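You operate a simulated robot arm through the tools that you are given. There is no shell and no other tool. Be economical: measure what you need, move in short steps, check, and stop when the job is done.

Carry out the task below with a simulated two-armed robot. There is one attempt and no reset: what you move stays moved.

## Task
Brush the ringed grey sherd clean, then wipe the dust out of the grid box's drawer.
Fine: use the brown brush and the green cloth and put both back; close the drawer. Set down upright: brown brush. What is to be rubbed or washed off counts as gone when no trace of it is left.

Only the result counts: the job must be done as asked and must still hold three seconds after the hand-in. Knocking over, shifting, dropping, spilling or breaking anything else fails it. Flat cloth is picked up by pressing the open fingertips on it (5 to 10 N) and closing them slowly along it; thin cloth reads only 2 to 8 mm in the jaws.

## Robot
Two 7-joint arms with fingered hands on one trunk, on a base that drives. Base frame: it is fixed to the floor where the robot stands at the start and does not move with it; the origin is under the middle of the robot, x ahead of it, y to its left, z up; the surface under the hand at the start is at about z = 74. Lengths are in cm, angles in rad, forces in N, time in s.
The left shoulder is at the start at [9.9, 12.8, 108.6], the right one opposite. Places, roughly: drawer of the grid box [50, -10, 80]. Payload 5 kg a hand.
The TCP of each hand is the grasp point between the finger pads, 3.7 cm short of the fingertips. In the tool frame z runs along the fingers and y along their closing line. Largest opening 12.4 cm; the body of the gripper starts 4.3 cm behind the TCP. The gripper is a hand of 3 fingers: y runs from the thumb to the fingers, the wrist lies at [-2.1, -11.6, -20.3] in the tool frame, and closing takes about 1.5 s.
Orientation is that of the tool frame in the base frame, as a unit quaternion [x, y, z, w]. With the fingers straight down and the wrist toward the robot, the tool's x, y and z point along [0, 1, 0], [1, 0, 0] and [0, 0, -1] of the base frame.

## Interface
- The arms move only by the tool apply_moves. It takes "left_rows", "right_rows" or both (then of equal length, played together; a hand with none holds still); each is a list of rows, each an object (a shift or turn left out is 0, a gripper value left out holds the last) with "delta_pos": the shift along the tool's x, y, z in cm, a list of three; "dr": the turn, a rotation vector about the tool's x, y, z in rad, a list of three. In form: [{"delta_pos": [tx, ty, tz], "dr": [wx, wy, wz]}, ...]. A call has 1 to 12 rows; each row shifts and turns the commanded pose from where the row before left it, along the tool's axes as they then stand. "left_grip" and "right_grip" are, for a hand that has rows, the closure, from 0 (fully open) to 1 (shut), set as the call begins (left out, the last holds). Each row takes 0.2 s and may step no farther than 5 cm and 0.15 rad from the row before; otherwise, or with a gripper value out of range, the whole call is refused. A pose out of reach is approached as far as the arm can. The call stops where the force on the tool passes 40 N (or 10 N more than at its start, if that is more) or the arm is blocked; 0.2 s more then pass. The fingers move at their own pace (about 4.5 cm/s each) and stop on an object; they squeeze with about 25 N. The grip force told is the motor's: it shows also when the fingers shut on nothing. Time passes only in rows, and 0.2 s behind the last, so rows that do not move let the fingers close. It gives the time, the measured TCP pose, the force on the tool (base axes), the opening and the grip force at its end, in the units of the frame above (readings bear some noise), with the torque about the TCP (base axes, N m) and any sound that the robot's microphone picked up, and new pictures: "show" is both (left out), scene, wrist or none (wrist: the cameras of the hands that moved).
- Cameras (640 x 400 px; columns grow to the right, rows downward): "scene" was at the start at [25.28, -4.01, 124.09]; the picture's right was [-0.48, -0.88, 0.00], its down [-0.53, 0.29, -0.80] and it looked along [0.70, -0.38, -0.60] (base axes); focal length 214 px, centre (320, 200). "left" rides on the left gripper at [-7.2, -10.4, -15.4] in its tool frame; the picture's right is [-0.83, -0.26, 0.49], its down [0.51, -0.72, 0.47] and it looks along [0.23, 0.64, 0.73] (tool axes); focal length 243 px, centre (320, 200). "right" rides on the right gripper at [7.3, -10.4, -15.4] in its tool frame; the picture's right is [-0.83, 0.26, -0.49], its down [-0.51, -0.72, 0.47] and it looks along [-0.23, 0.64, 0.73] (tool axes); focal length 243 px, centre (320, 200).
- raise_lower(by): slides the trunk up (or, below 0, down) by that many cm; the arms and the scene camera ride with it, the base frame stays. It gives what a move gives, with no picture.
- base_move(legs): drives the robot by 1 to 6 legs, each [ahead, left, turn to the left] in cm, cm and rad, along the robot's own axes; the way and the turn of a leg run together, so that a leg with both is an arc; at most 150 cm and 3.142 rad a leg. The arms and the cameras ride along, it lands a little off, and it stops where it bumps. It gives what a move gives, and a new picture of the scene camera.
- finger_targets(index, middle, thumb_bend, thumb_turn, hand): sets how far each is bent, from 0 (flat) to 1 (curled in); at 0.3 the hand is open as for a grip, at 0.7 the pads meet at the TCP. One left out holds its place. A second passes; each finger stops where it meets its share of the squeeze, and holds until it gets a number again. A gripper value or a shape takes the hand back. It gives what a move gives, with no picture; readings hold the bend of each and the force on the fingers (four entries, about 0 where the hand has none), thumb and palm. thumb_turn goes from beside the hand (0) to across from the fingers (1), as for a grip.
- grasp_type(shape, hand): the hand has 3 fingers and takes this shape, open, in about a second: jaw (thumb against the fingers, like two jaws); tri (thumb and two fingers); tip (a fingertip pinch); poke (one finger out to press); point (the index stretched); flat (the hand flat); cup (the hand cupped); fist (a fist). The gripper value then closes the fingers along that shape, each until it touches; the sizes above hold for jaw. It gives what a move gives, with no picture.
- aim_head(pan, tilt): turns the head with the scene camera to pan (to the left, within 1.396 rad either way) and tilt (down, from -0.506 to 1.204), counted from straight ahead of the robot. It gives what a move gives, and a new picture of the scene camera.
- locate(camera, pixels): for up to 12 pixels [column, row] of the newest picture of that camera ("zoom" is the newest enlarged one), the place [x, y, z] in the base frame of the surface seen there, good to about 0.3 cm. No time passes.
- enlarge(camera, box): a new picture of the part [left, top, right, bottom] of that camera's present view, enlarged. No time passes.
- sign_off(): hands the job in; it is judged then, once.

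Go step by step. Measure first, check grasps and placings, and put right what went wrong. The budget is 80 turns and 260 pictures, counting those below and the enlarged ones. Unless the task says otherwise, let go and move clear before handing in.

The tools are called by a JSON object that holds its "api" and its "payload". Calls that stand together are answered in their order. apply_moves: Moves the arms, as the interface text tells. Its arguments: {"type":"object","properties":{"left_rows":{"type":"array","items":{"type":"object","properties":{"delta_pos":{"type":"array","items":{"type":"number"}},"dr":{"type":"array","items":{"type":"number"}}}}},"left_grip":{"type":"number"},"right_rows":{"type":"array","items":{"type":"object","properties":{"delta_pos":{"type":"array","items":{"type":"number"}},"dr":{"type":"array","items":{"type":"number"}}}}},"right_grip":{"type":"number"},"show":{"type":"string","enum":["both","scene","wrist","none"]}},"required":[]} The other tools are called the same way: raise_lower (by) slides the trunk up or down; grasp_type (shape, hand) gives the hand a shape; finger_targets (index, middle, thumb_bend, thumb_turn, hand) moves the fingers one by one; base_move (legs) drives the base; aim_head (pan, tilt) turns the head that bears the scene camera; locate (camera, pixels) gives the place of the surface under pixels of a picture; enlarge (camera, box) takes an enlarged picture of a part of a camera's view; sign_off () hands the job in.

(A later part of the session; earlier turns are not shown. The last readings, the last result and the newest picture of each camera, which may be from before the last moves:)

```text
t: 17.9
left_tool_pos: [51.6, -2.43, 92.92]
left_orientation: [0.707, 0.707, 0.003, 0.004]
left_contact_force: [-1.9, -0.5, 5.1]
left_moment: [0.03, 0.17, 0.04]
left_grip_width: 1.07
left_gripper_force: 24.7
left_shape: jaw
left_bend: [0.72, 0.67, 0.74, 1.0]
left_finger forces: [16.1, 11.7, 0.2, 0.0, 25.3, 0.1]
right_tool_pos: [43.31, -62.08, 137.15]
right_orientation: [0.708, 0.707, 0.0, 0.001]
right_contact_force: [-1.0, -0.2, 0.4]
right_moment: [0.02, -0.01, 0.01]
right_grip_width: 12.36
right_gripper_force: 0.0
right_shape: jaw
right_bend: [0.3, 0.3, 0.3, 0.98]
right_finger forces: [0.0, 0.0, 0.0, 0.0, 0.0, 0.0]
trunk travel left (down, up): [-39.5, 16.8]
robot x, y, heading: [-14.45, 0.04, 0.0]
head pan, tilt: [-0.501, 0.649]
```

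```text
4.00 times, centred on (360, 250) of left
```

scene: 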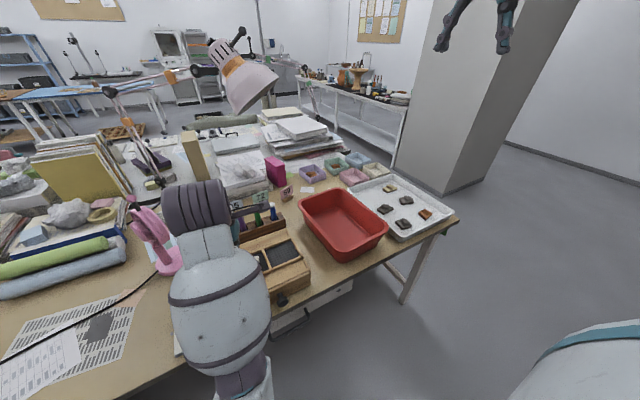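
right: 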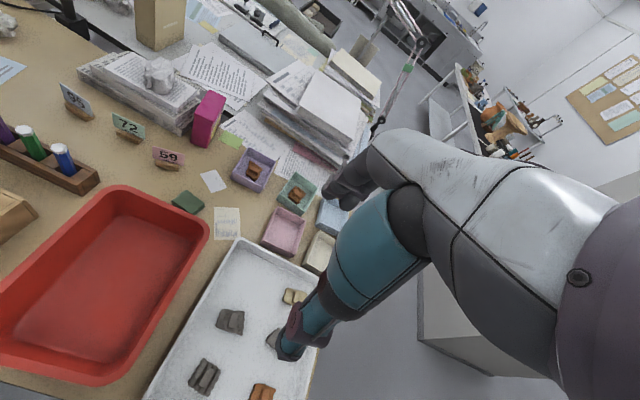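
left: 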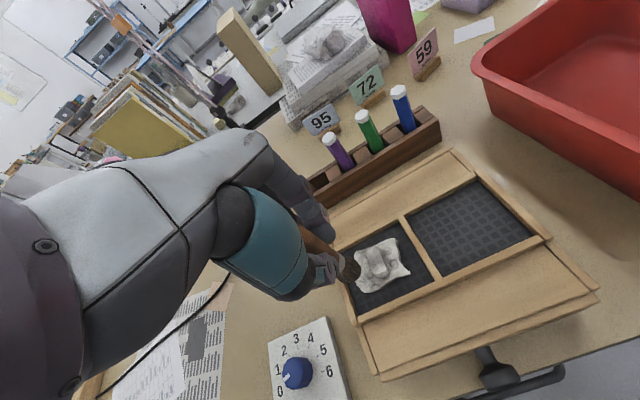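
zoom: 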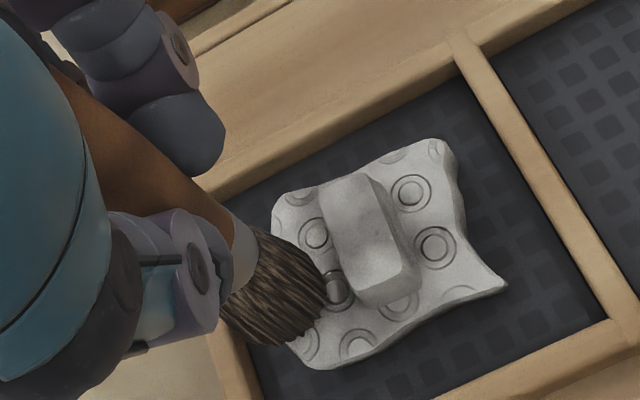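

A dark cleaned spot shows at (338,285) next to the bristles. I'll lift and shift aside to see how wide a stroke cleans.

{"api": "apply_moves", "payload": {"left_rows": [{"delta_pos": [0, 0, -2]}, {"delta_pos": [2.5, -2, -1]}, {}], "show": "none"}}

{"api": "enlarge", "payload": {"camera": "left", "box": [300, 180, 460, 280]}}

```text
t: 18.7
left_tool_pos: [49.66, 0.28, 95.85]
left_orientation: [0.708, 0.706, 0.003, 0.003]
left_contact_force: [1.1, -0.5, -0.8]
left_moment: [0.01, -0.03, 0.01]
left_grip_width: 1.06
left_gripper_force: 24.9
left_shape: jaw
left_bend: [0.72, 0.67, 0.74, 1.0]
left_finger forces: [16.2, 11.5, 0.0, 0.0, 22.6, 0.1]
right_tool_pos: [43.55, -62.07, 137.04]
right_orientation: [0.707, 0.707, 0.0, 0.0]
right_contact_force: [-1.0, 0.0, -0.1]
right_moment: [0.02, 0.01, 0.02]
right_grip_width: 12.38
right_gripper_force: 0.0
right_shape: jaw
right_bend: [0.3, 0.3, 0.3, 0.98]
right_finger forces: [0.0, 0.0, 0.0, 0.0, 0.1, 0.1]
trunk travel left (down, up): [-39.5, 16.8]
robot x, y, heading: [-14.95, 0.22, -0.003]
head pan, tilt: [-0.501, 0.649]
```

```text
4.00 times, centred on (380, 230) of left
```

zoom: 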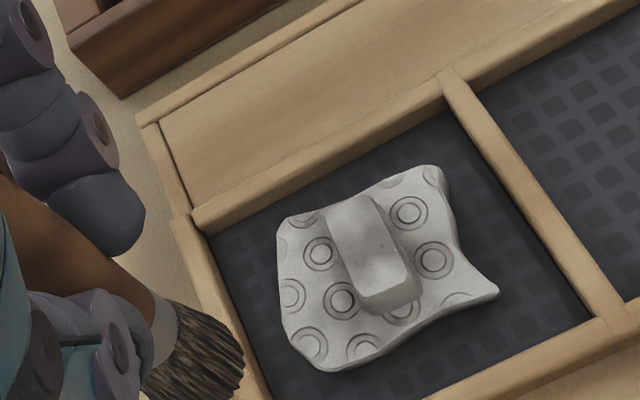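

No lasting change is visible, so contact may not have been where I thought. Let me measure the bristle tip relative to the TCP.

{"api": "locate", "payload": {"camera": "zoom", "pixels": [[238, 365], [225, 335], [205, 385], [220, 360], [165, 320], [160, 330], [30, 230]]}}

{"api": "enlarge", "payload": {"camera": "left", "box": [260, 220, 400, 320]}}

{"api": "enlarge", "payload": {"camera": "right", "box": [0, 0, 640, 400]}}

```text
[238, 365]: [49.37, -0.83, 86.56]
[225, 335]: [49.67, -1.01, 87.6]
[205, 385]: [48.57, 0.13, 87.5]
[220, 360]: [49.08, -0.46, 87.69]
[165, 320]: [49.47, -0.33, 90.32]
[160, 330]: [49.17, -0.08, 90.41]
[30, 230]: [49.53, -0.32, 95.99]
```

```text
4.00 times, centred on (330, 270) of left
```

zoom: 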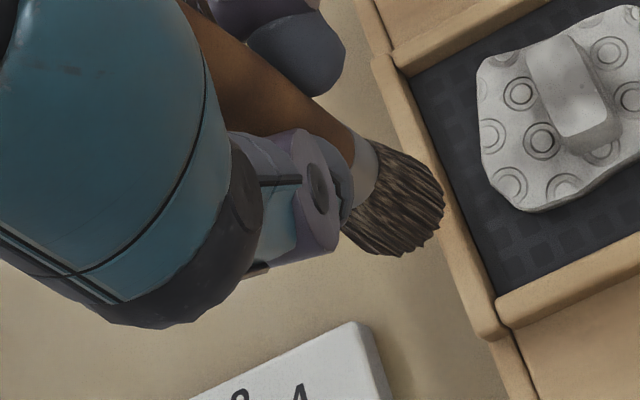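

```text
1.00 times, centred on (320, 200) of right (not enlarged: the box is as wide or as high as the picture)
```

zoom: 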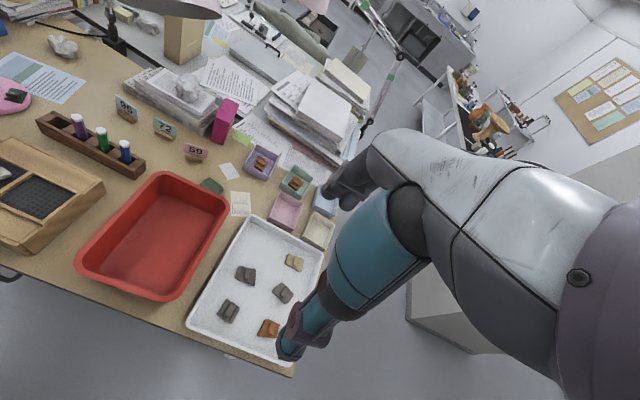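

The tip is offset about (−0.4, −0.4) from the TCP, so I was likely resting on the ridge. I'll shift left to TCP y≈−1.5 and lower again in small steps.

{"api": "apply_moves", "payload": {"left_rows": [{"delta_pos": [-1.8, 2.2, 0]}, {"delta_pos": [0, 0, 2]}, {"delta_pos": [0, 0, 1]}, {"delta_pos": [0, 0, 0.3]}, {"delta_pos": [0, 0, 0.2]}, {}], "show": "none"}}

{"api": "enlarge", "payload": {"camera": "left", "box": [280, 200, 440, 300]}}

```text
t: 20.1
left_tool_pos: [51.61, -1.76, 92.84]
left_orientation: [0.708, 0.706, 0.004, 0.006]
left_contact_force: [4.4, 2.2, 34.7]
left_moment: [0.13, -0.27, 0.03]
left_grip_width: 1.2
left_gripper_force: 24.6
left_shape: jaw
left_bend: [0.72, 0.66, 0.75, 1.0]
left_finger forces: [19.1, 16.3, 0.0, 0.1, 27.8, 0.1]
right_tool_pos: [43.2, -62.0, 137.2]
right_orientation: [0.708, 0.707, 0.001, 0.001]
right_contact_force: [-0.2, 0.6, -0.6]
right_moment: [0.01, 0.02, 0.0]
right_grip_width: 12.37
right_gripper_force: 0.1
right_shape: jaw
right_bend: [0.3, 0.3, 0.3, 0.98]
right_finger forces: [0.0, 0.1, 0.1, 0.0, 0.0, 0.0]
trunk travel left (down, up): [-39.5, 16.8]
robot x, y, heading: [-14.93, 0.09, -0.002]
head pan, tilt: [-0.501, 0.649]
```

```text
4.00 times, centred on (360, 250) of left
```

zoom: 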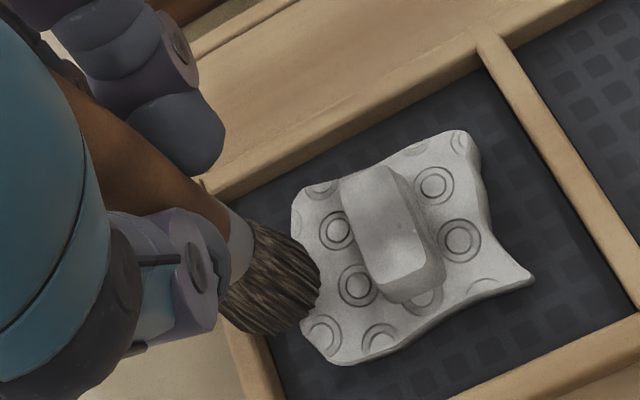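

Contact is similar at y≈−1.8. I'll ease to a moderate press (~15 N) and stroke here, then lift to compare.

{"api": "apply_moves", "payload": {"left_rows": [{"delta_pos": [0, 0, -0.35]}, {"delta_pos": [0, 0.7, 0]}, {"delta_pos": [0, 0.7, 0]}, {"delta_pos": [0, -0.7, 0]}, {"delta_pos": [0, -0.7, 0]}, {"delta_pos": [0, -0.7, 0]}, {"delta_pos": [0, -0.7, 0]}, {"delta_pos": [0, 0.7, 0]}, {"delta_pos": [0, 0.7, 0]}], "show": "none"}}

{"api": "apply_moves", "payload": {"left_rows": [{"delta_pos": [0, 0, -2]}, {"delta_pos": [2, -2, -1]}, {}], "show": "none"}}

{"api": "enlarge", "payload": {"camera": "left", "box": [300, 180, 460, 280]}}

```text
t: 22.1
left_tool_pos: [51.86, -1.94, 92.68]
left_orientation: [0.708, 0.706, 0.003, 0.003]
left_contact_force: [1.4, -0.4, -0.1]
left_moment: [-0.02, 0.02, 0.02]
left_grip_width: 1.05
left_gripper_force: 25.0
left_shape: jaw
left_bend: [0.72, 0.67, 0.74, 1.0]
left_finger forces: [16.4, 12.1, 0.0, 0.1, 22.0, 0.0]
right_tool_pos: [43.56, -61.98, 136.95]
right_orientation: [0.708, 0.706, 0.0, -0.001]
right_contact_force: [0.2, 0.2, 0.5]
right_moment: [0.0, -0.04, -0.05]
right_grip_width: 12.38
right_gripper_force: 0.0
right_shape: jaw
right_bend: [0.3, 0.3, 0.3, 0.98]
right_finger forces: [0.1, 0.0, 0.0, 0.0, 0.1, 0.1]
trunk travel left (down, up): [-39.5, 16.8]
robot x, y, heading: [-14.64, 0.08, -0.001]
head pan, tilt: [-0.501, 0.649]
```

```text
t: 22.9
left_tool_pos: [49.93, 0.12, 95.53]
left_orientation: [0.708, 0.706, 0.003, 0.004]
left_contact_force: [-0.5, 0.3, 0.2]
left_moment: [0.0, 0.0, 0.0]
left_grip_width: 1.05
left_gripper_force: 25.0
left_shape: jaw
left_bend: [0.72, 0.67, 0.74, 1.0]
left_finger forces: [16.4, 12.1, 0.0, 0.0, 22.0, 0.0]
right_tool_pos: [43.52, -62.19, 137.03]
right_orientation: [0.708, 0.706, 0.001, 0.0]
right_contact_force: [0.2, 0.0, -0.5]
right_moment: [0.01, 0.0, 0.0]
right_grip_width: 12.36
right_gripper_force: 0.0
right_shape: jaw
right_bend: [0.3, 0.3, 0.3, 0.98]
right_finger forces: [0.1, 0.0, 0.0, 0.0, 0.0, 0.0]
trunk travel left (down, up): [-39.5, 16.8]
robot x, y, heading: [-14.73, 0.01, -0.003]
head pan, tilt: [-0.501, 0.649]
```

```text
4.00 times, centred on (380, 230) of left
```

zoom: 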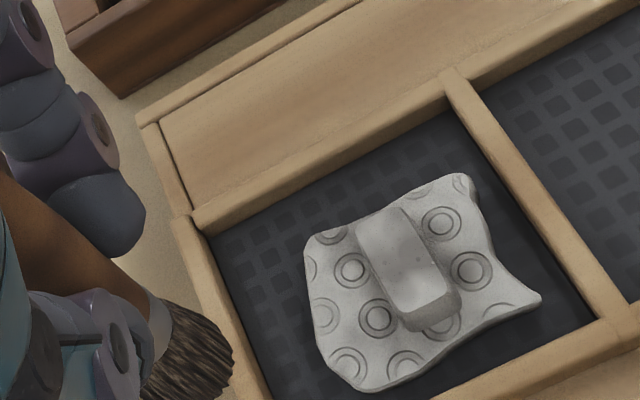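

The sherd shifted slightly and looks a little greyer; the brush also slipped in the grip under the heavy press. I'll look very closely to see whether strokes are cleaning.

{"api": "enlarge", "payload": {"camera": "left", "box": [370, 220, 440, 280]}}

{"api": "locate", "payload": {"camera": "left", "pixels": [[357, 272], [353, 263], [376, 241], [381, 270], [393, 278], [415, 262], [434, 256], [418, 226], [397, 241], [405, 255], [378, 255], [410, 260]]}}

```text
6.67 times, centred on (405, 250) of left
```

zoom: 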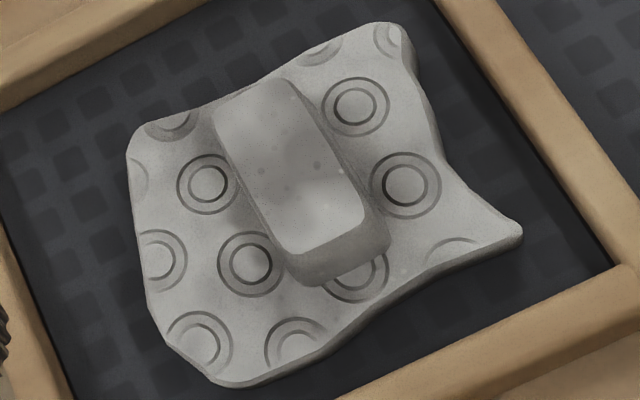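

```text
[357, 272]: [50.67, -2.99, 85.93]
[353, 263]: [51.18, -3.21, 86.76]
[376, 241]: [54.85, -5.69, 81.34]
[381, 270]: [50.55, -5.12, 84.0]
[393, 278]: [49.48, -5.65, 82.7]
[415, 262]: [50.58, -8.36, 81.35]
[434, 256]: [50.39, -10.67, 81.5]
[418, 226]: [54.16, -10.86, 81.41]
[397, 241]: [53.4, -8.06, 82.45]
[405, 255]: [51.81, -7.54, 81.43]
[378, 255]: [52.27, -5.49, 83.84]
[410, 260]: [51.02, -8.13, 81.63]
```

It does look greyer overall, so brushing seems to fade the dust progressively. I'll locate the sherd now and continue with lighter strokes.

{"api": "locate", "payload": {"camera": "zoom", "pixels": [[140, 140], [160, 320], [230, 380], [515, 230], [390, 30], [270, 110], [320, 220], [205, 185], [245, 262], [360, 105], [405, 185], [350, 275]]}}

{"api": "enlarge", "payload": {"camera": "left", "box": [320, 230, 400, 290]}}

```text
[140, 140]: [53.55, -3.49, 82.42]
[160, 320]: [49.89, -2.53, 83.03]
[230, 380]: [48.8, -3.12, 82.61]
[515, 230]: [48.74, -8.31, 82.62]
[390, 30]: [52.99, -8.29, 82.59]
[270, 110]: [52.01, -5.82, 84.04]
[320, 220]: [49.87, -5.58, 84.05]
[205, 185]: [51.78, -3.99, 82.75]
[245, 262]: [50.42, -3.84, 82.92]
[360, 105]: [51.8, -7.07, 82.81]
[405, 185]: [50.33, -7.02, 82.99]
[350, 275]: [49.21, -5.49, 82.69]
```

```text
6.67 times, centred on (360, 260) of left
```

zoom: 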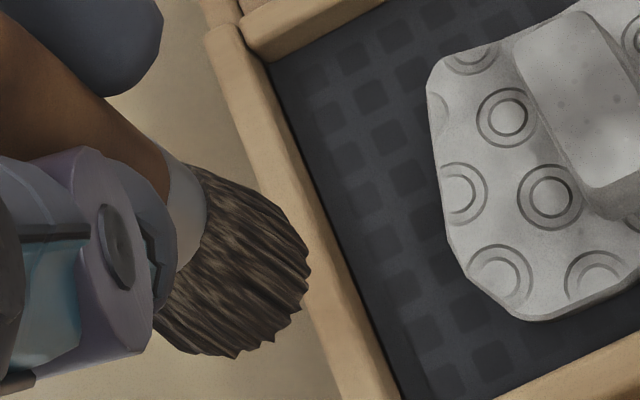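

{"api": "locate", "payload": {"camera": "zoom", "pixels": [[303, 275], [285, 315], [235, 350], [270, 230], [205, 190]]}}

```text
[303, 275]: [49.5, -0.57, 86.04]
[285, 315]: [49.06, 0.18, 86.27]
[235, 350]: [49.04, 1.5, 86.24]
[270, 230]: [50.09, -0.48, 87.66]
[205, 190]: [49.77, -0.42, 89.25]
```

Tip now 9.5 cm below the TCP, centred near it. Going to the sherd's left half (tip ≈ y −3.5) and touching gently.

{"api": "apply_moves", "payload": {"left_rows": [{"delta_pos": [-3.5, 1.9, 0]}, {"delta_pos": [0, 0, 1.5]}, {"delta_pos": [0, 0, 0.9]}, {"delta_pos": [0, 0, 0.3]}, {"delta_pos": [0, 0, 0.2]}, {}], "show": "none"}}

{"api": "enlarge", "payload": {"camera": "left", "box": [300, 200, 420, 290]}}

```text
t: 24.3
left_tool_pos: [51.64, -3.26, 92.8]
left_orientation: [0.708, 0.706, 0.002, 0.005]
left_contact_force: [0.7, 0.7, 4.1]
left_moment: [0.01, -0.03, -0.01]
left_grip_width: 1.03
left_gripper_force: 25.1
left_shape: jaw
left_bend: [0.72, 0.67, 0.74, 1.0]
left_finger forces: [16.8, 12.6, 0.1, 0.0, 22.2, 0.0]
right_tool_pos: [43.45, -62.0, 137.05]
right_orientation: [0.708, 0.706, 0.0, 0.0]
right_contact_force: [-0.6, 0.0, 1.1]
right_moment: [0.0, 0.02, -0.01]
right_grip_width: 12.38
right_gripper_force: 0.0
right_shape: jaw
right_bend: [0.3, 0.3, 0.3, 0.98]
right_finger forces: [0.0, 0.1, 0.0, 0.0, 0.0, 0.1]
trunk travel left (down, up): [-39.5, 16.8]
robot x, y, heading: [-14.61, 0.14, -0.005]
head pan, tilt: [-0.501, 0.649]
```

```text
4.44 times, centred on (360, 245) of left
```

zoom: 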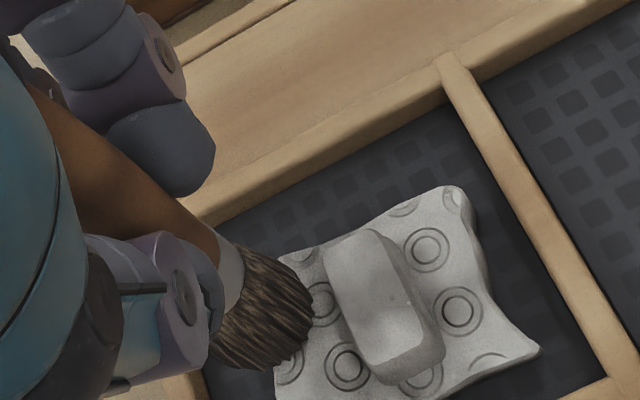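

Light contact of 4 N on the left half. Stroking fore and aft several times.

{"api": "apply_moves", "payload": {"left_rows": [{"delta_pos": [0, 0, 0.05]}, {"delta_pos": [0, 1, 0]}, {"delta_pos": [0, -1, 0]}, {"delta_pos": [0, -1, 0]}, {"delta_pos": [0, -0.8, 0]}, {"delta_pos": [-0.2, 0.9, 0]}, {"delta_pos": [0, 0.9, 0]}, {"delta_pos": [0, 0.9, 0]}, {"delta_pos": [0.3, -0.9, 0]}, {"delta_pos": [0, -0.9, 0]}, {"delta_pos": [0, -0.9, 0]}, {"delta_pos": [0, 1.8, 0]}], "show": "none"}}

{"api": "enlarge", "payload": {"camera": "left", "box": [300, 200, 420, 290]}}

```text
t: 26.9
left_tool_pos: [51.61, -3.12, 92.74]
left_orientation: [0.708, 0.707, 0.002, 0.004]
left_contact_force: [-1.9, -0.3, 8.1]
left_moment: [-0.02, 0.22, 0.0]
left_grip_width: 1.09
left_gripper_force: 24.7
left_shape: jaw
left_bend: [0.72, 0.67, 0.74, 1.0]
left_finger forces: [17.4, 13.4, 0.0, 0.1, 25.3, 0.0]
right_tool_pos: [43.42, -62.02, 136.99]
right_orientation: [0.708, 0.706, 0.0, 0.0]
right_contact_force: [0.7, -0.3, 0.0]
right_moment: [0.0, -0.01, -0.04]
right_grip_width: 12.35
right_gripper_force: 0.1
right_shape: jaw
right_bend: [0.3, 0.3, 0.3, 0.98]
right_finger forces: [0.0, 0.0, 0.0, 0.1, 0.0, 0.0]
trunk travel left (down, up): [-39.5, 16.8]
robot x, y, heading: [-14.56, -0.19, -0.003]
head pan, tilt: [-0.501, 0.649]
```

```text
4.44 times, centred on (360, 245) of left
```

zoom: 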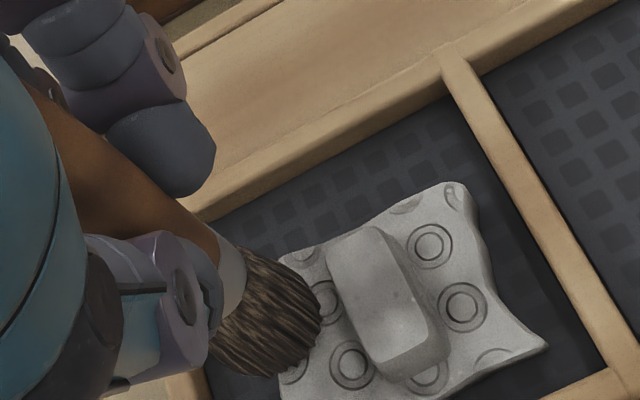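

The whole sherd is greyer again, so strokes fade the dust evenly. Continuing the same strokes.

{"api": "apply_moves", "payload": {"left_rows": [{"delta_pos": [0, 1, 0]}, {"delta_pos": [0, -1, 0]}, {"delta_pos": [0, -1, 0]}, {"delta_pos": [0, -0.8, 0]}, {"delta_pos": [0, 0.9, 0]}, {"delta_pos": [0, 0.9, 0]}, {"delta_pos": [0, 0.9, 0]}, {"delta_pos": [0, -0.9, 0]}, {"delta_pos": [0, -0.9, 0]}, {"delta_pos": [0, -0.9, 0]}, {"delta_pos": [0, 0.9, 0]}, {"delta_pos": [0, 0.9, 0]}], "show": "none"}}

{"api": "apply_moves", "payload": {"left_rows": [{"delta_pos": [0, 1, 0]}, {"delta_pos": [0, -1, 0]}, {"delta_pos": [0, -1, 0]}, {"delta_pos": [0, -0.8, 0]}, {"delta_pos": [0, 0.9, 0]}, {"delta_pos": [0, 0.9, 0]}, {"delta_pos": [0, 0.9, 0]}, {"delta_pos": [0, -0.9, 0]}, {"delta_pos": [0, -0.9, 0]}, {"delta_pos": [0, -0.9, 0]}, {"delta_pos": [0, 0.9, 0]}, {"delta_pos": [0, 0.9, 0]}], "show": "none"}}

{"api": "enlarge", "payload": {"camera": "left", "box": [300, 200, 420, 290]}}

```text
t: 29.5
left_tool_pos: [51.63, -3.23, 92.69]
left_orientation: [0.708, 0.706, 0.002, 0.005]
left_contact_force: [-1.2, 0.1, 2.7]
left_moment: [0.01, 0.1, -0.02]
left_grip_width: 1.07
left_gripper_force: 25.3
left_shape: jaw
left_bend: [0.72, 0.67, 0.74, 1.0]
left_finger forces: [17.4, 13.9, 0.0, 0.0, 23.1, 0.0]
right_tool_pos: [43.45, -62.03, 136.99]
right_orientation: [0.708, 0.706, 0.0, 0.001]
right_contact_force: [0.0, 0.0, 0.3]
right_moment: [-0.01, 0.0, -0.03]
right_grip_width: 12.39
right_gripper_force: 0.1
right_shape: jaw
right_bend: [0.3, 0.3, 0.3, 0.98]
right_finger forces: [0.1, 0.1, 0.0, 0.0, 0.0, 0.0]
trunk travel left (down, up): [-39.5, 16.8]
robot x, y, heading: [-15.06, 0.35, 0.006]
head pan, tilt: [-0.501, 0.649]
```

```text
t: 32.1
left_tool_pos: [51.78, -3.06, 92.66]
left_orientation: [0.708, 0.707, 0.003, 0.004]
left_contact_force: [0.3, -0.1, 0.7]
left_moment: [0.0, 0.03, 0.0]
left_grip_width: 1.07
left_gripper_force: 24.7
left_shape: jaw
left_bend: [0.72, 0.67, 0.74, 1.0]
left_finger forces: [17.5, 14.4, 0.0, 0.0, 22.2, 0.0]
right_tool_pos: [43.53, -61.97, 137.1]
right_orientation: [0.707, 0.707, 0.001, 0.0]
right_contact_force: [0.2, 0.4, -0.1]
right_moment: [-0.02, 0.01, 0.02]
right_grip_width: 12.36
right_gripper_force: 0.1
right_shape: jaw
right_bend: [0.3, 0.3, 0.3, 0.98]
right_finger forces: [0.0, 0.0, 0.0, 0.0, 0.0, 0.0]
trunk travel left (down, up): [-39.5, 16.8]
robot x, y, heading: [-14.6, -0.23, -0.003]
head pan, tilt: [-0.501, 0.649]
```

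```text
4.44 times, centred on (360, 245) of left
```

zoom: 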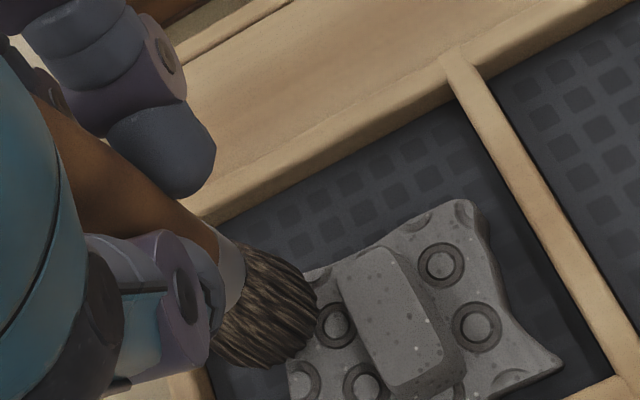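

Much darker now. The contact is fading, so I'll press 0.1 cm more, shift slightly toward the sherd and keep going.

{"api": "apply_moves", "payload": {"left_rows": [{"delta_pos": [-0.2, -0.3, 0.1]}, {"delta_pos": [0, 0.9, 0]}, {"delta_pos": [0, -0.9, 0]}, {"delta_pos": [0, -0.9, 0]}, {"delta_pos": [0, -0.8, 0]}, {"delta_pos": [0, 0.8, 0]}, {"delta_pos": [0, 0.9, 0]}, {"delta_pos": [0, 0.9, 0]}, {"delta_pos": [0, -0.9, 0]}, {"delta_pos": [0, -0.9, 0]}, {"delta_pos": [0, -0.9, 0]}, {"delta_pos": [0, 1.8, 0]}], "show": "none"}}

{"api": "apply_moves", "payload": {"left_rows": [{"delta_pos": [0, 0, 0]}, {"delta_pos": [0, 0.9, 0]}, {"delta_pos": [0, -0.9, 0]}, {"delta_pos": [0, -0.9, 0]}, {"delta_pos": [0, -0.8, 0]}, {"delta_pos": [0, 0.8, 0]}, {"delta_pos": [0, 0.9, 0]}, {"delta_pos": [0, 0.9, 0]}, {"delta_pos": [0, -0.9, 0]}, {"delta_pos": [0, -0.9, 0]}, {"delta_pos": [0, -0.9, 0]}, {"delta_pos": [0, 1.8, 0]}], "show": "none"}}

{"api": "enlarge", "payload": {"camera": "left", "box": [300, 200, 420, 290]}}

```text
t: 34.7
left_tool_pos: [51.37, -3.28, 92.87]
left_orientation: [0.708, 0.706, 0.002, 0.004]
left_contact_force: [-2.3, -0.5, 5.2]
left_moment: [-0.02, 0.18, 0.02]
left_grip_width: 1.08
left_gripper_force: 25.3
left_shape: jaw
left_bend: [0.72, 0.66, 0.74, 1.0]
left_finger forces: [17.6, 14.0, 0.0, 0.0, 23.5, 0.0]
right_tool_pos: [43.42, -62.07, 136.97]
right_orientation: [0.707, 0.707, 0.0, 0.0]
right_contact_force: [0.6, -0.1, 0.7]
right_moment: [-0.03, 0.02, 0.01]
right_grip_width: 12.38
right_gripper_force: 0.0
right_shape: jaw
right_bend: [0.3, 0.3, 0.3, 0.98]
right_finger forces: [0.0, 0.1, 0.0, 0.0, 0.0, 0.0]
trunk travel left (down, up): [-39.5, 16.8]
robot x, y, heading: [-14.73, -0.18, -0.004]
head pan, tilt: [-0.501, 0.649]
```

```text
t: 37.3
left_tool_pos: [51.38, -3.45, 92.69]
left_orientation: [0.708, 0.706, 0.001, 0.004]
left_contact_force: [-1.9, 0.7, 8.6]
left_moment: [0.03, 0.21, 0.0]
left_grip_width: 1.09
left_gripper_force: 24.7
left_shape: jaw
left_bend: [0.72, 0.66, 0.75, 1.0]
left_finger forces: [17.2, 14.9, 0.0, 0.1, 25.2, 0.0]
right_tool_pos: [43.43, -62.03, 137.0]
right_orientation: [0.708, 0.707, 0.001, -0.001]
right_contact_force: [-0.1, -1.0, 0.2]
right_moment: [0.0, 0.01, -0.05]
right_grip_width: 12.35
right_gripper_force: 0.1
right_shape: jaw
right_bend: [0.3, 0.3, 0.3, 0.98]
right_finger forces: [0.0, 0.0, 0.0, 0.1, 0.1, 0.0]
trunk travel left (down, up): [-39.5, 16.8]
robot x, y, heading: [-14.52, 0.02, -0.001]
head pan, tilt: [-0.501, 0.649]
```

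```text
4.44 times, centred on (360, 245) of left
```

zoom: 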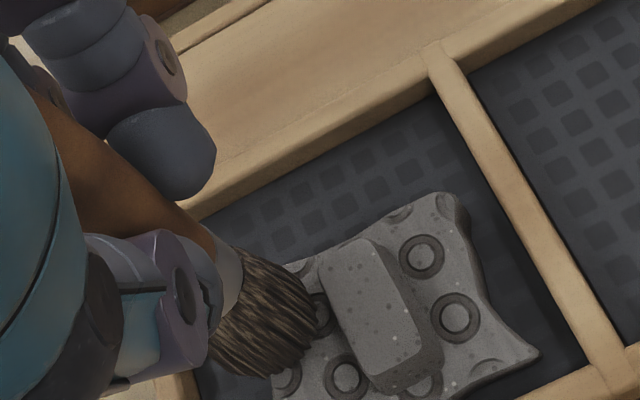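

Looks like natural grey with speckles now. One more set for safety, then lift and inspect.

{"api": "apply_moves", "payload": {"left_rows": [{"delta_pos": [0, 0.9, 0]}, {"delta_pos": [0, -0.9, 0]}, {"delta_pos": [0, -0.9, 0]}, {"delta_pos": [0, -0.8, 0]}, {"delta_pos": [0, 0.8, 0]}, {"delta_pos": [0, 0.9, 0]}, {"delta_pos": [0, 0.9, 0]}, {"delta_pos": [0, -0.9, 0]}, {"delta_pos": [0, -0.9, 0]}, {"delta_pos": [0, -0.9, 0]}, {"delta_pos": [0, 0.9, 0]}, {"delta_pos": [0, 0.9, 0]}], "show": "none"}}

{"api": "apply_moves", "payload": {"left_rows": [{"delta_pos": [0, 0, -3]}, {"delta_pos": [0, 0, -4]}, {"delta_pos": [2, 2, -2]}, {}], "show": "wrist"}}

{"api": "enlarge", "payload": {"camera": "left", "box": [340, 230, 460, 330]}}

```text
t: 39.9
left_tool_pos: [51.28, -3.38, 92.53]
left_orientation: [0.708, 0.707, 0.003, 0.004]
left_contact_force: [-2.5, 0.2, 9.7]
left_moment: [0.0, 0.23, -0.01]
left_grip_width: 1.13
left_gripper_force: 25.2
left_shape: jaw
left_bend: [0.72, 0.66, 0.75, 1.0]
left_finger forces: [17.8, 15.4, 0.0, 0.0, 26.2, 0.0]
right_tool_pos: [43.4, -62.07, 137.06]
right_orientation: [0.708, 0.707, 0.001, 0.001]
right_contact_force: [0.2, 0.6, 0.4]
right_moment: [-0.01, 0.01, 0.0]
right_grip_width: 12.36
right_gripper_force: 0.1
right_shape: jaw
right_bend: [0.3, 0.3, 0.3, 0.98]
right_finger forces: [0.0, 0.0, 0.0, 0.1, 0.0, 0.0]
trunk travel left (down, up): [-39.5, 16.8]
robot x, y, heading: [-14.63, 0.18, -0.002]
head pan, tilt: [-0.501, 0.649]
```

```text
t: 40.9
left_tool_pos: [53.37, -1.35, 101.74]
left_orientation: [0.708, 0.707, 0.002, 0.004]
left_contact_force: [-0.9, 0.1, -0.8]
left_moment: [-0.01, -0.01, 0.03]
left_grip_width: 1.09
left_gripper_force: 24.8
left_shape: jaw
left_bend: [0.72, 0.66, 0.75, 1.0]
left_finger forces: [17.4, 14.9, 0.0, 0.0, 21.8, 0.1]
right_tool_pos: [43.42, -62.1, 137.11]
right_orientation: [0.708, 0.706, 0.0, -0.001]
right_contact_force: [-0.6, -0.4, 0.2]
right_moment: [0.04, -0.04, -0.02]
right_grip_width: 12.38
right_gripper_force: 0.0
right_shape: jaw
right_bend: [0.3, 0.3, 0.3, 0.98]
right_finger forces: [0.0, 0.1, 0.0, 0.0, 0.0, 0.0]
trunk travel left (down, up): [-39.5, 16.8]
robot x, y, heading: [-14.72, 0.18, -0.003]
head pan, tilt: [-0.501, 0.649]
```

left: 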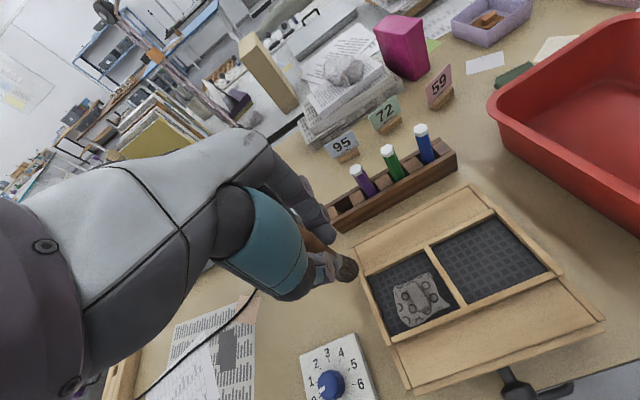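

```text
4.00 times, centred on (400, 280) of left
```

zoom: 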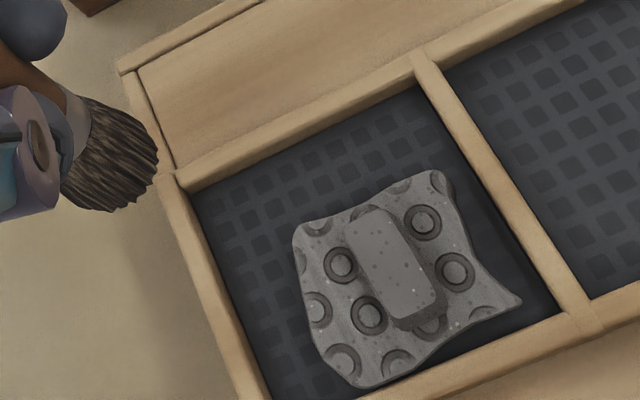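

The sherd looks mid-grey. To compare it fairly with the tray sherds, I'll carry the brush back over the rack slot and view with the scene camera.

{"api": "apply_moves", "payload": {"left_rows": [{"delta_pos": [0.1, 4, 0]}, {"delta_pos": [0.1, 4, 0]}, {"delta_pos": [0.1, 4, 0]}, {"delta_pos": [0, 4, 0]}, {"delta_pos": [0, 2.3, 0]}, {}], "show": "both"}}

{"api": "enlarge", "payload": {"camera": "scene", "box": [225, 240, 295, 290]}}

{"api": "enlarge", "payload": {"camera": "scene", "box": [370, 190, 440, 240]}}

{"api": "enlarge", "payload": {"camera": "left", "box": [280, 230, 440, 330]}}

```text
t: 42.3
left_tool_pos: [71.56, -1.05, 101.96]
left_orientation: [0.708, 0.706, 0.002, 0.005]
left_contact_force: [-0.4, 0.0, -0.2]
left_moment: [0.04, -0.02, -0.01]
left_grip_width: 1.08
left_gripper_force: 24.9
left_shape: jaw
left_bend: [0.72, 0.66, 0.75, 1.0]
left_finger forces: [17.3, 14.9, 0.1, 0.1, 21.6, 0.0]
right_tool_pos: [43.38, -62.04, 137.17]
right_orientation: [0.708, 0.706, 0.0, 0.0]
right_contact_force: [0.0, -0.1, -0.5]
right_moment: [0.04, 0.04, -0.02]
right_grip_width: 12.38
right_gripper_force: 0.0
right_shape: jaw
right_bend: [0.3, 0.3, 0.3, 0.98]
right_finger forces: [0.0, 0.0, 0.0, 0.0, 0.1, 0.0]
trunk travel left (down, up): [-39.5, 16.8]
robot x, y, heading: [-14.2, 0.43, -0.004]
head pan, tilt: [-0.501, 0.649]
```

scene: 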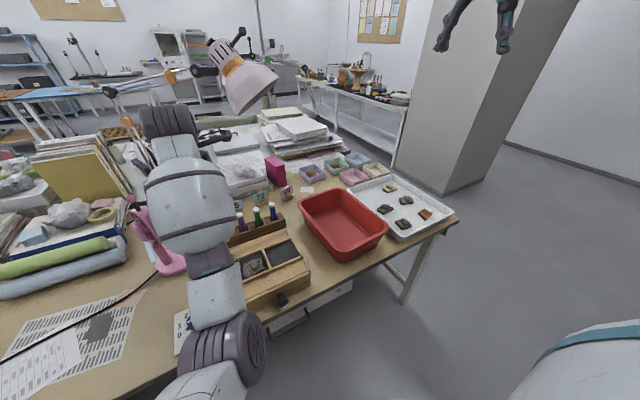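
left: 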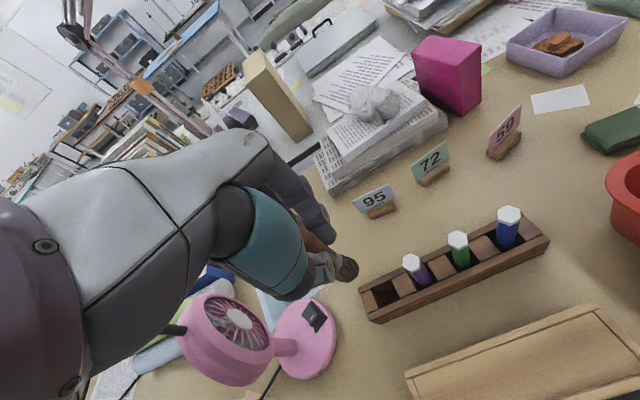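

```text
8.00 times, centred on (260, 265) of scene
```

zoom: 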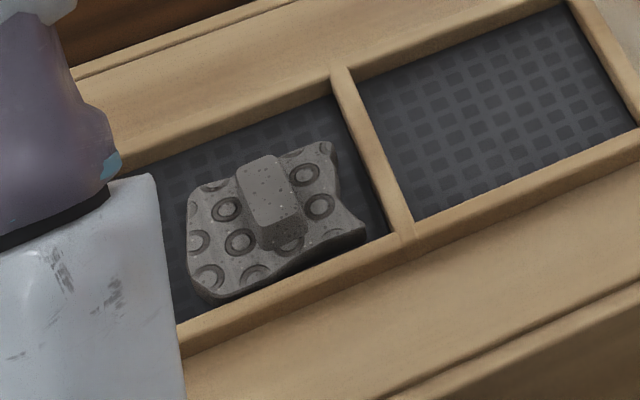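

```text
8.00 times, centred on (405, 215) of scene
```

zoom: 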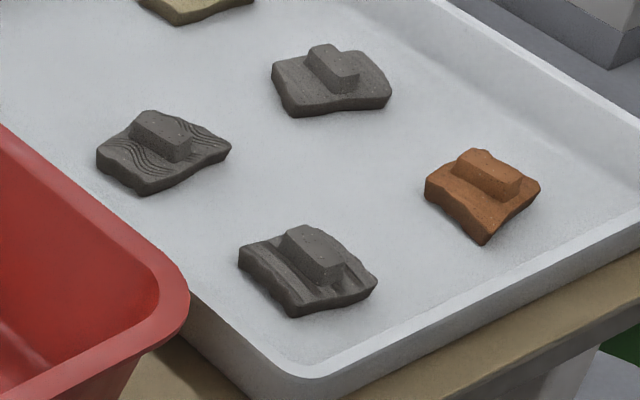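

```text
4.00 times, centred on (360, 280) of left
```

zoom: 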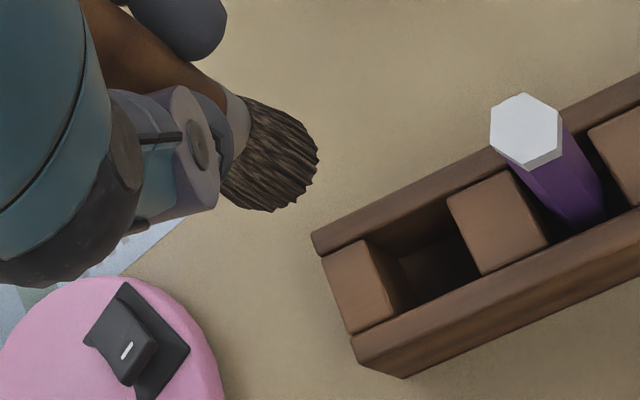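

I'll compare at higher zoom before deciding whether it is entirely clean.

{"api": "enlarge", "payload": {"camera": "scene", "box": [243, 255, 275, 280]}}

{"api": "enlarge", "payload": {"camera": "scene", "box": [376, 200, 408, 220]}}

{"api": "enlarge", "payload": {"camera": "scene", "box": [300, 160, 332, 185]}}

```text
16.00 times, centred on (259, 268) of scene
```

zoom: 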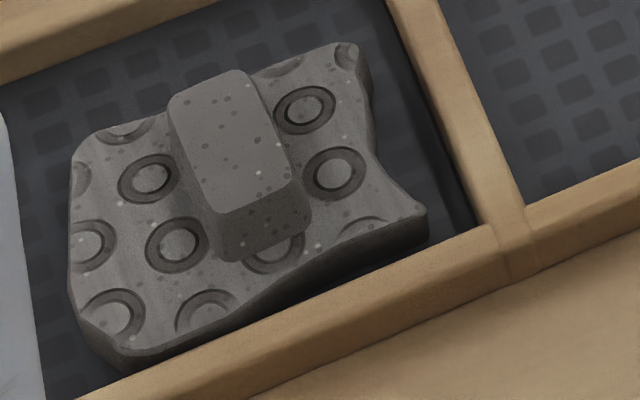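

```text
16.00 times, centred on (392, 210) of scene
```

zoom: 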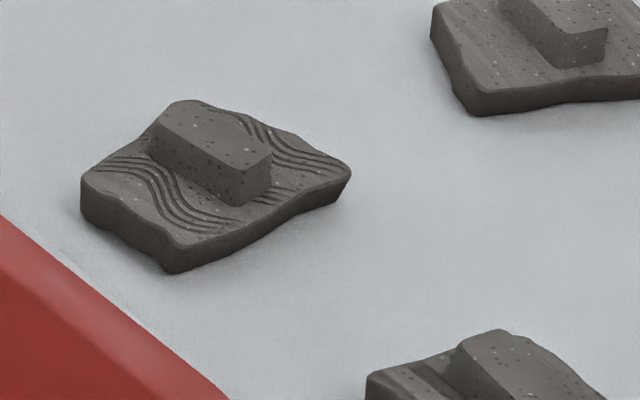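

```text
16.00 times, centred on (316, 172) of scene
```

zoom: 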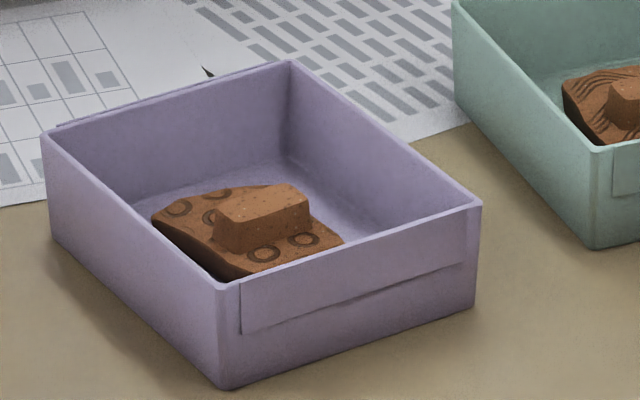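

The sherd now matches the clean grey tray sherds. Next, returning the brush: measuring tip and slot from the left camera.

{"api": "enlarge", "payload": {"camera": "left", "box": [280, 230, 440, 330]}}

{"api": "locate", "payload": {"camera": "left", "pixels": [[358, 269], [355, 277], [338, 281], [348, 268], [338, 254], [373, 291], [391, 281], [400, 298], [363, 283], [396, 265], [380, 302]]}}

```text
4.00 times, centred on (360, 280) of left
```

zoom: 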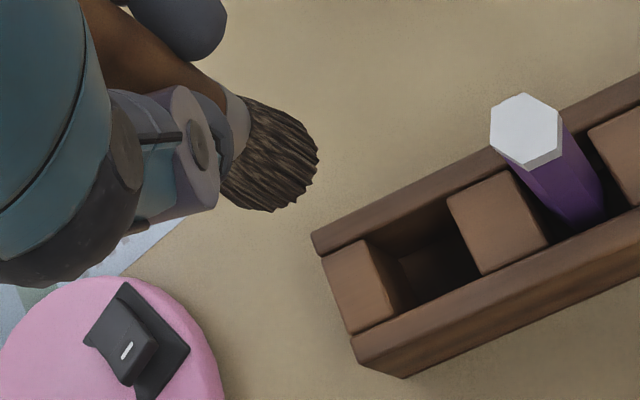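

```text
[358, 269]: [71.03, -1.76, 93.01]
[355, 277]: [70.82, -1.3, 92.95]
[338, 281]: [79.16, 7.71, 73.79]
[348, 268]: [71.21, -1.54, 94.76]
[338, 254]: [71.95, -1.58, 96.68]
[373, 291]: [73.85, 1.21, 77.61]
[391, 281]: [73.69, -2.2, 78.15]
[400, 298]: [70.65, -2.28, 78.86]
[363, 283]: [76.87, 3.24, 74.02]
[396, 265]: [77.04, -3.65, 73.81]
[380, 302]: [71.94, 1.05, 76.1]
```

Slot is about x 70.7–73.8, y −2.3…+1.1. Aligning the brush over it and lowering to just inside.

{"api": "apply_moves", "payload": {"left_rows": [{"delta_pos": [0.2, 0.5, 3]}, {"delta_pos": [0, 0, 4]}, {"delta_pos": [0, 0, 3.5]}, {"delta_pos": [0, 0, 2.5]}, {}], "show": "wrist"}}

{"api": "enlarge", "payload": {"camera": "left", "box": [250, 180, 410, 300]}}

```text
t: 43.5
left_tool_pos: [72.19, -0.78, 88.78]
left_orientation: [0.708, 0.707, 0.001, 0.004]
left_contact_force: [0.5, -0.1, -0.8]
left_moment: [-0.02, -0.03, -0.02]
left_grip_width: 1.08
left_gripper_force: 24.8
left_shape: jaw
left_bend: [0.72, 0.66, 0.75, 1.0]
left_finger forces: [17.3, 15.0, 0.0, 0.0, 21.4, 0.1]
right_tool_pos: [43.37, -61.97, 137.04]
right_orientation: [0.708, 0.706, 0.0, 0.0]
right_contact_force: [-0.1, -0.4, -0.1]
right_moment: [-0.01, -0.01, 0.02]
right_grip_width: 12.38
right_gripper_force: 0.1
right_shape: jaw
right_bend: [0.3, 0.3, 0.3, 0.98]
right_finger forces: [0.0, 0.0, 0.0, 0.0, 0.0, 0.1]
trunk travel left (down, up): [-39.5, 16.8]
robot x, y, heading: [-14.85, -0.11, 0.001]
head pan, tilt: [-0.501, 0.649]
```

left: 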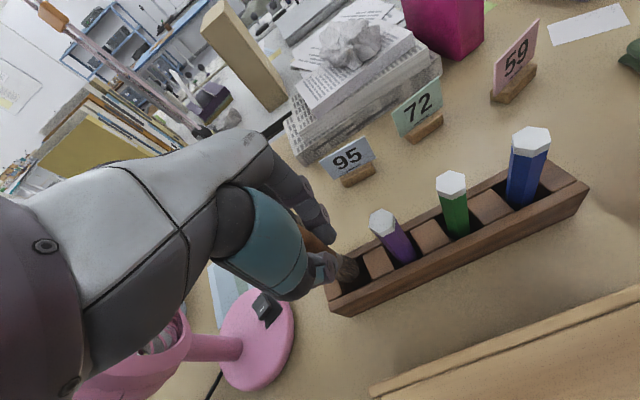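

```text
3.33 times, centred on (330, 240) of left
```

zoom: 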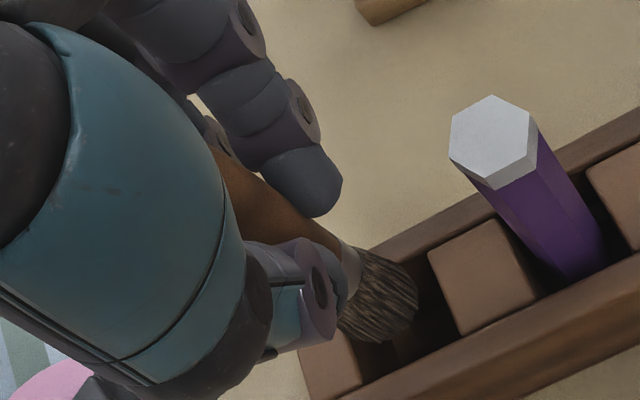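

The bristles sit over the slot opening; lowering in small steps while watching the force.

{"api": "apply_moves", "payload": {"left_rows": [{"delta_pos": [0, 0, 1]}, {"delta_pos": [0, 0, 1]}, {"delta_pos": [0, 0, 1]}, {"delta_pos": [0, 0, 0.5]}, {}], "show": "none"}}

{"api": "enlarge", "payload": {"camera": "left", "box": [250, 180, 410, 300]}}

```text
t: 44.7
left_tool_pos: [72.18, -0.77, 85.23]
left_orientation: [0.708, 0.706, 0.002, 0.004]
left_contact_force: [-2.7, 0.5, 0.3]
left_moment: [0.0, 0.17, 0.02]
left_grip_width: 1.05
left_gripper_force: 25.3
left_shape: jaw
left_bend: [0.72, 0.66, 0.75, 1.0]
left_finger forces: [16.6, 14.6, 0.1, 0.0, 22.8, 0.0]
right_tool_pos: [43.42, -62.07, 137.08]
right_orientation: [0.708, 0.706, 0.0, 0.0]
right_contact_force: [0.5, 0.1, 0.6]
right_moment: [0.0, 0.0, 0.01]
right_grip_width: 12.37
right_gripper_force: 0.0
right_shape: jaw
right_bend: [0.3, 0.3, 0.3, 0.98]
right_finger forces: [0.0, 0.0, 0.0, 0.0, 0.1, 0.0]
trunk travel left (down, up): [-39.5, 16.8]
robot x, y, heading: [-14.92, 0.06, -0.002]
head pan, tilt: [-0.501, 0.649]
```

```text
3.33 times, centred on (330, 240) of left
```

zoom: 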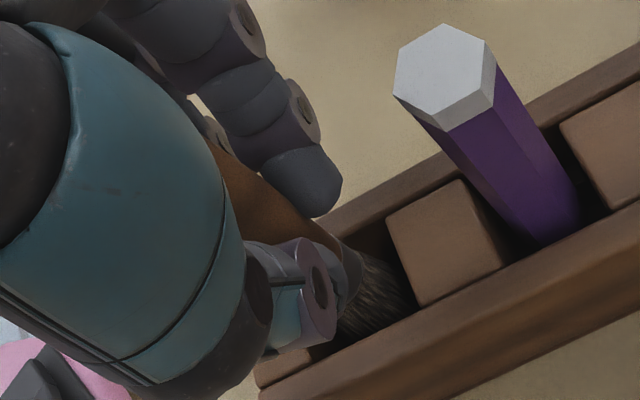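

It is inside the slot, lightly touching the far wall; nudging back 0.2 and lowering to the floor.

{"api": "apply_moves", "payload": {"left_rows": [{"delta_pos": [0, -0.2, 0.3]}, {"delta_pos": [0, 0, 0.2]}, {"delta_pos": [0, 0, 0.15]}, {}], "show": "none"}}

```text
t: 45.7
left_tool_pos: [72.06, -0.93, 84.62]
left_orientation: [0.707, 0.707, 0.003, 0.004]
left_contact_force: [0.0, -0.4, 0.1]
left_moment: [0.02, 0.01, 0.04]
left_grip_width: 1.07
left_gripper_force: 25.2
left_shape: jaw
left_bend: [0.72, 0.66, 0.75, 1.0]
left_finger forces: [17.3, 15.0, 0.0, 0.0, 21.3, 0.0]
right_tool_pos: [43.53, -62.07, 137.08]
right_orientation: [0.708, 0.706, 0.0, 0.0]
right_contact_force: [0.2, 0.4, 0.6]
right_moment: [-0.02, -0.03, 0.05]
right_grip_width: 12.37
right_gripper_force: 0.3
right_shape: jaw
right_bend: [0.3, 0.3, 0.3, 0.98]
right_finger forces: [0.1, 0.0, 0.1, 0.0, 0.0, 0.0]
trunk travel left (down, up): [-39.5, 16.8]
robot x, y, heading: [-14.79, 0.29, -0.003]
head pan, tilt: [-0.501, 0.649]
```

{"api": "apply_moves", "payload": {"left_rows": [{"delta_pos": [0, 0, 0.15]}, {"delta_pos": [0, 0, 0.1]}, {}], "show": "none"}}

```text
t: 46.5
left_tool_pos: [72.14, -0.88, 84.36]
left_orientation: [0.707, 0.707, 0.003, 0.003]
left_contact_force: [0.4, -0.2, -1.2]
left_moment: [0.0, -0.02, 0.0]
left_grip_width: 1.06
left_gripper_force: 25.4
left_shape: jaw
left_bend: [0.72, 0.66, 0.75, 1.0]
left_finger forces: [17.3, 14.9, 0.0, 0.0, 21.2, 0.0]
right_tool_pos: [43.49, -62.08, 137.01]
right_orientation: [0.708, 0.707, 0.0, 0.0]
right_contact_force: [-0.3, -0.3, 0.1]
right_moment: [0.0, -0.02, -0.03]
right_grip_width: 12.35
right_gripper_force: 0.1
right_shape: jaw
right_bend: [0.3, 0.3, 0.3, 0.98]
right_finger forces: [0.0, 0.0, 0.0, 0.1, 0.0, 0.2]
trunk travel left (down, up): [-39.5, 16.8]
robot x, y, heading: [-14.7, -0.19, -0.002]
head pan, tilt: [-0.501, 0.649]
```

{"api": "apply_moves", "payload": {"left_rows": [{"delta_pos": [0, 0, 0.15]}, {"delta_pos": [0, 0, 0.15]}, {"delta_pos": [0, 0, 0.1]}, {}], "show": "none"}}

```text
t: 47.5
left_tool_pos: [72.0, -0.97, 84.15]
left_orientation: [0.708, 0.706, 0.003, 0.006]
left_contact_force: [-0.9, -0.6, 11.1]
left_moment: [-0.02, -0.01, 0.01]
left_grip_width: 1.09
left_gripper_force: 24.5
left_shape: jaw
left_bend: [0.72, 0.66, 0.75, 1.0]
left_finger forces: [18.2, 15.4, 0.0, 0.1, 23.4, 0.0]
right_tool_pos: [43.23, -62.01, 137.16]
right_orientation: [0.708, 0.706, 0.0, 0.001]
right_contact_force: [0.0, -0.7, -0.2]
right_moment: [0.03, 0.01, 0.01]
right_grip_width: 12.36
right_gripper_force: 0.1
right_shape: jaw
right_bend: [0.3, 0.3, 0.3, 0.98]
right_finger forces: [0.0, 0.0, 0.0, 0.0, 0.0, 0.0]
trunk travel left (down, up): [-39.5, 16.8]
robot x, y, heading: [-14.58, -0.01, -0.002]
head pan, tilt: [-0.501, 0.649]
```

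The bristles now bear on the slot floor (11 N). Easing 0.15 up, then opening to the earlier approach width.

{"api": "apply_moves", "payload": {"left_rows": [{"delta_pos": [0, 0, -0.15]}, {}], "show": "none"}}

{"api": "apply_moves", "payload": {"left_rows": [{}, {}, {}, {}, {}, {}, {}, {}], "left_grip": 0.3, "show": "wrist"}}

{"api": "enlarge", "payload": {"camera": "left", "box": [250, 180, 410, 300]}}

```text
t: 48.1
left_tool_pos: [71.91, -0.85, 84.14]
left_orientation: [0.708, 0.706, 0.002, 0.005]
left_contact_force: [-0.1, -0.6, 6.9]
left_moment: [0.0, -0.05, 0.0]
left_grip_width: 1.08
left_gripper_force: 25.0
left_shape: jaw
left_bend: [0.72, 0.66, 0.75, 1.0]
left_finger forces: [18.1, 15.2, 0.0, 0.0, 22.7, 0.1]
right_tool_pos: [43.28, -62.03, 137.06]
right_orientation: [0.709, 0.706, 0.001, 0.001]
right_contact_force: [-0.1, 0.1, 0.1]
right_moment: [0.0, -0.02, -0.01]
right_grip_width: 12.38
right_gripper_force: 0.1
right_shape: jaw
right_bend: [0.3, 0.3, 0.3, 0.98]
right_finger forces: [0.0, 0.1, 0.0, 0.0, 0.0, 0.0]
trunk travel left (down, up): [-39.5, 16.8]
robot x, y, heading: [-14.6, -0.25, -0.005]
head pan, tilt: [-0.501, 0.649]
```

```text
t: 49.9
left_tool_pos: [72.12, -0.88, 84.06]
left_orientation: [0.708, 0.706, 0.002, 0.005]
left_contact_force: [0.8, -0.2, 0.1]
left_moment: [-0.02, 0.02, 0.0]
left_grip_width: 8.68
left_gripper_force: 0.0
left_shape: jaw
left_bend: [0.27, 0.38, 0.59, 0.99]
left_finger forces: [0.0, 0.1, 0.0, 0.0, 0.1, 0.0]
right_tool_pos: [43.53, -61.97, 137.05]
right_orientation: [0.708, 0.706, 0.0, 0.0]
right_contact_force: [-0.2, -0.2, -0.1]
right_moment: [-0.01, 0.0, 0.01]
right_grip_width: 12.38
right_gripper_force: 0.0
right_shape: jaw
right_bend: [0.3, 0.3, 0.3, 0.98]
right_finger forces: [0.1, 0.0, 0.1, 0.0, 0.1, 0.0]
trunk travel left (down, up): [-39.5, 16.8]
robot x, y, heading: [-14.83, -0.18, -0.004]
head pan, tilt: [-0.501, 0.649]
```

left: 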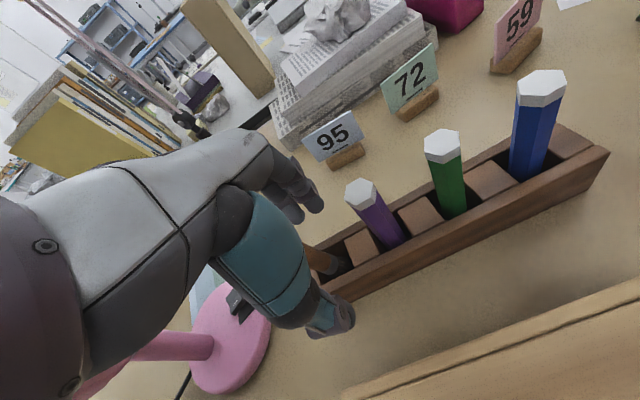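

```text
3.33 times, centred on (330, 240) of left
```

zoom: 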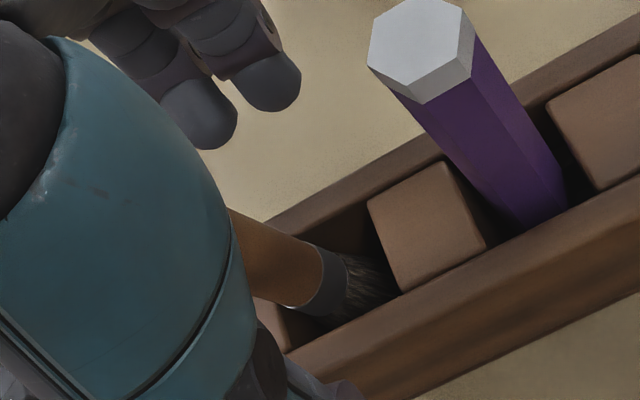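

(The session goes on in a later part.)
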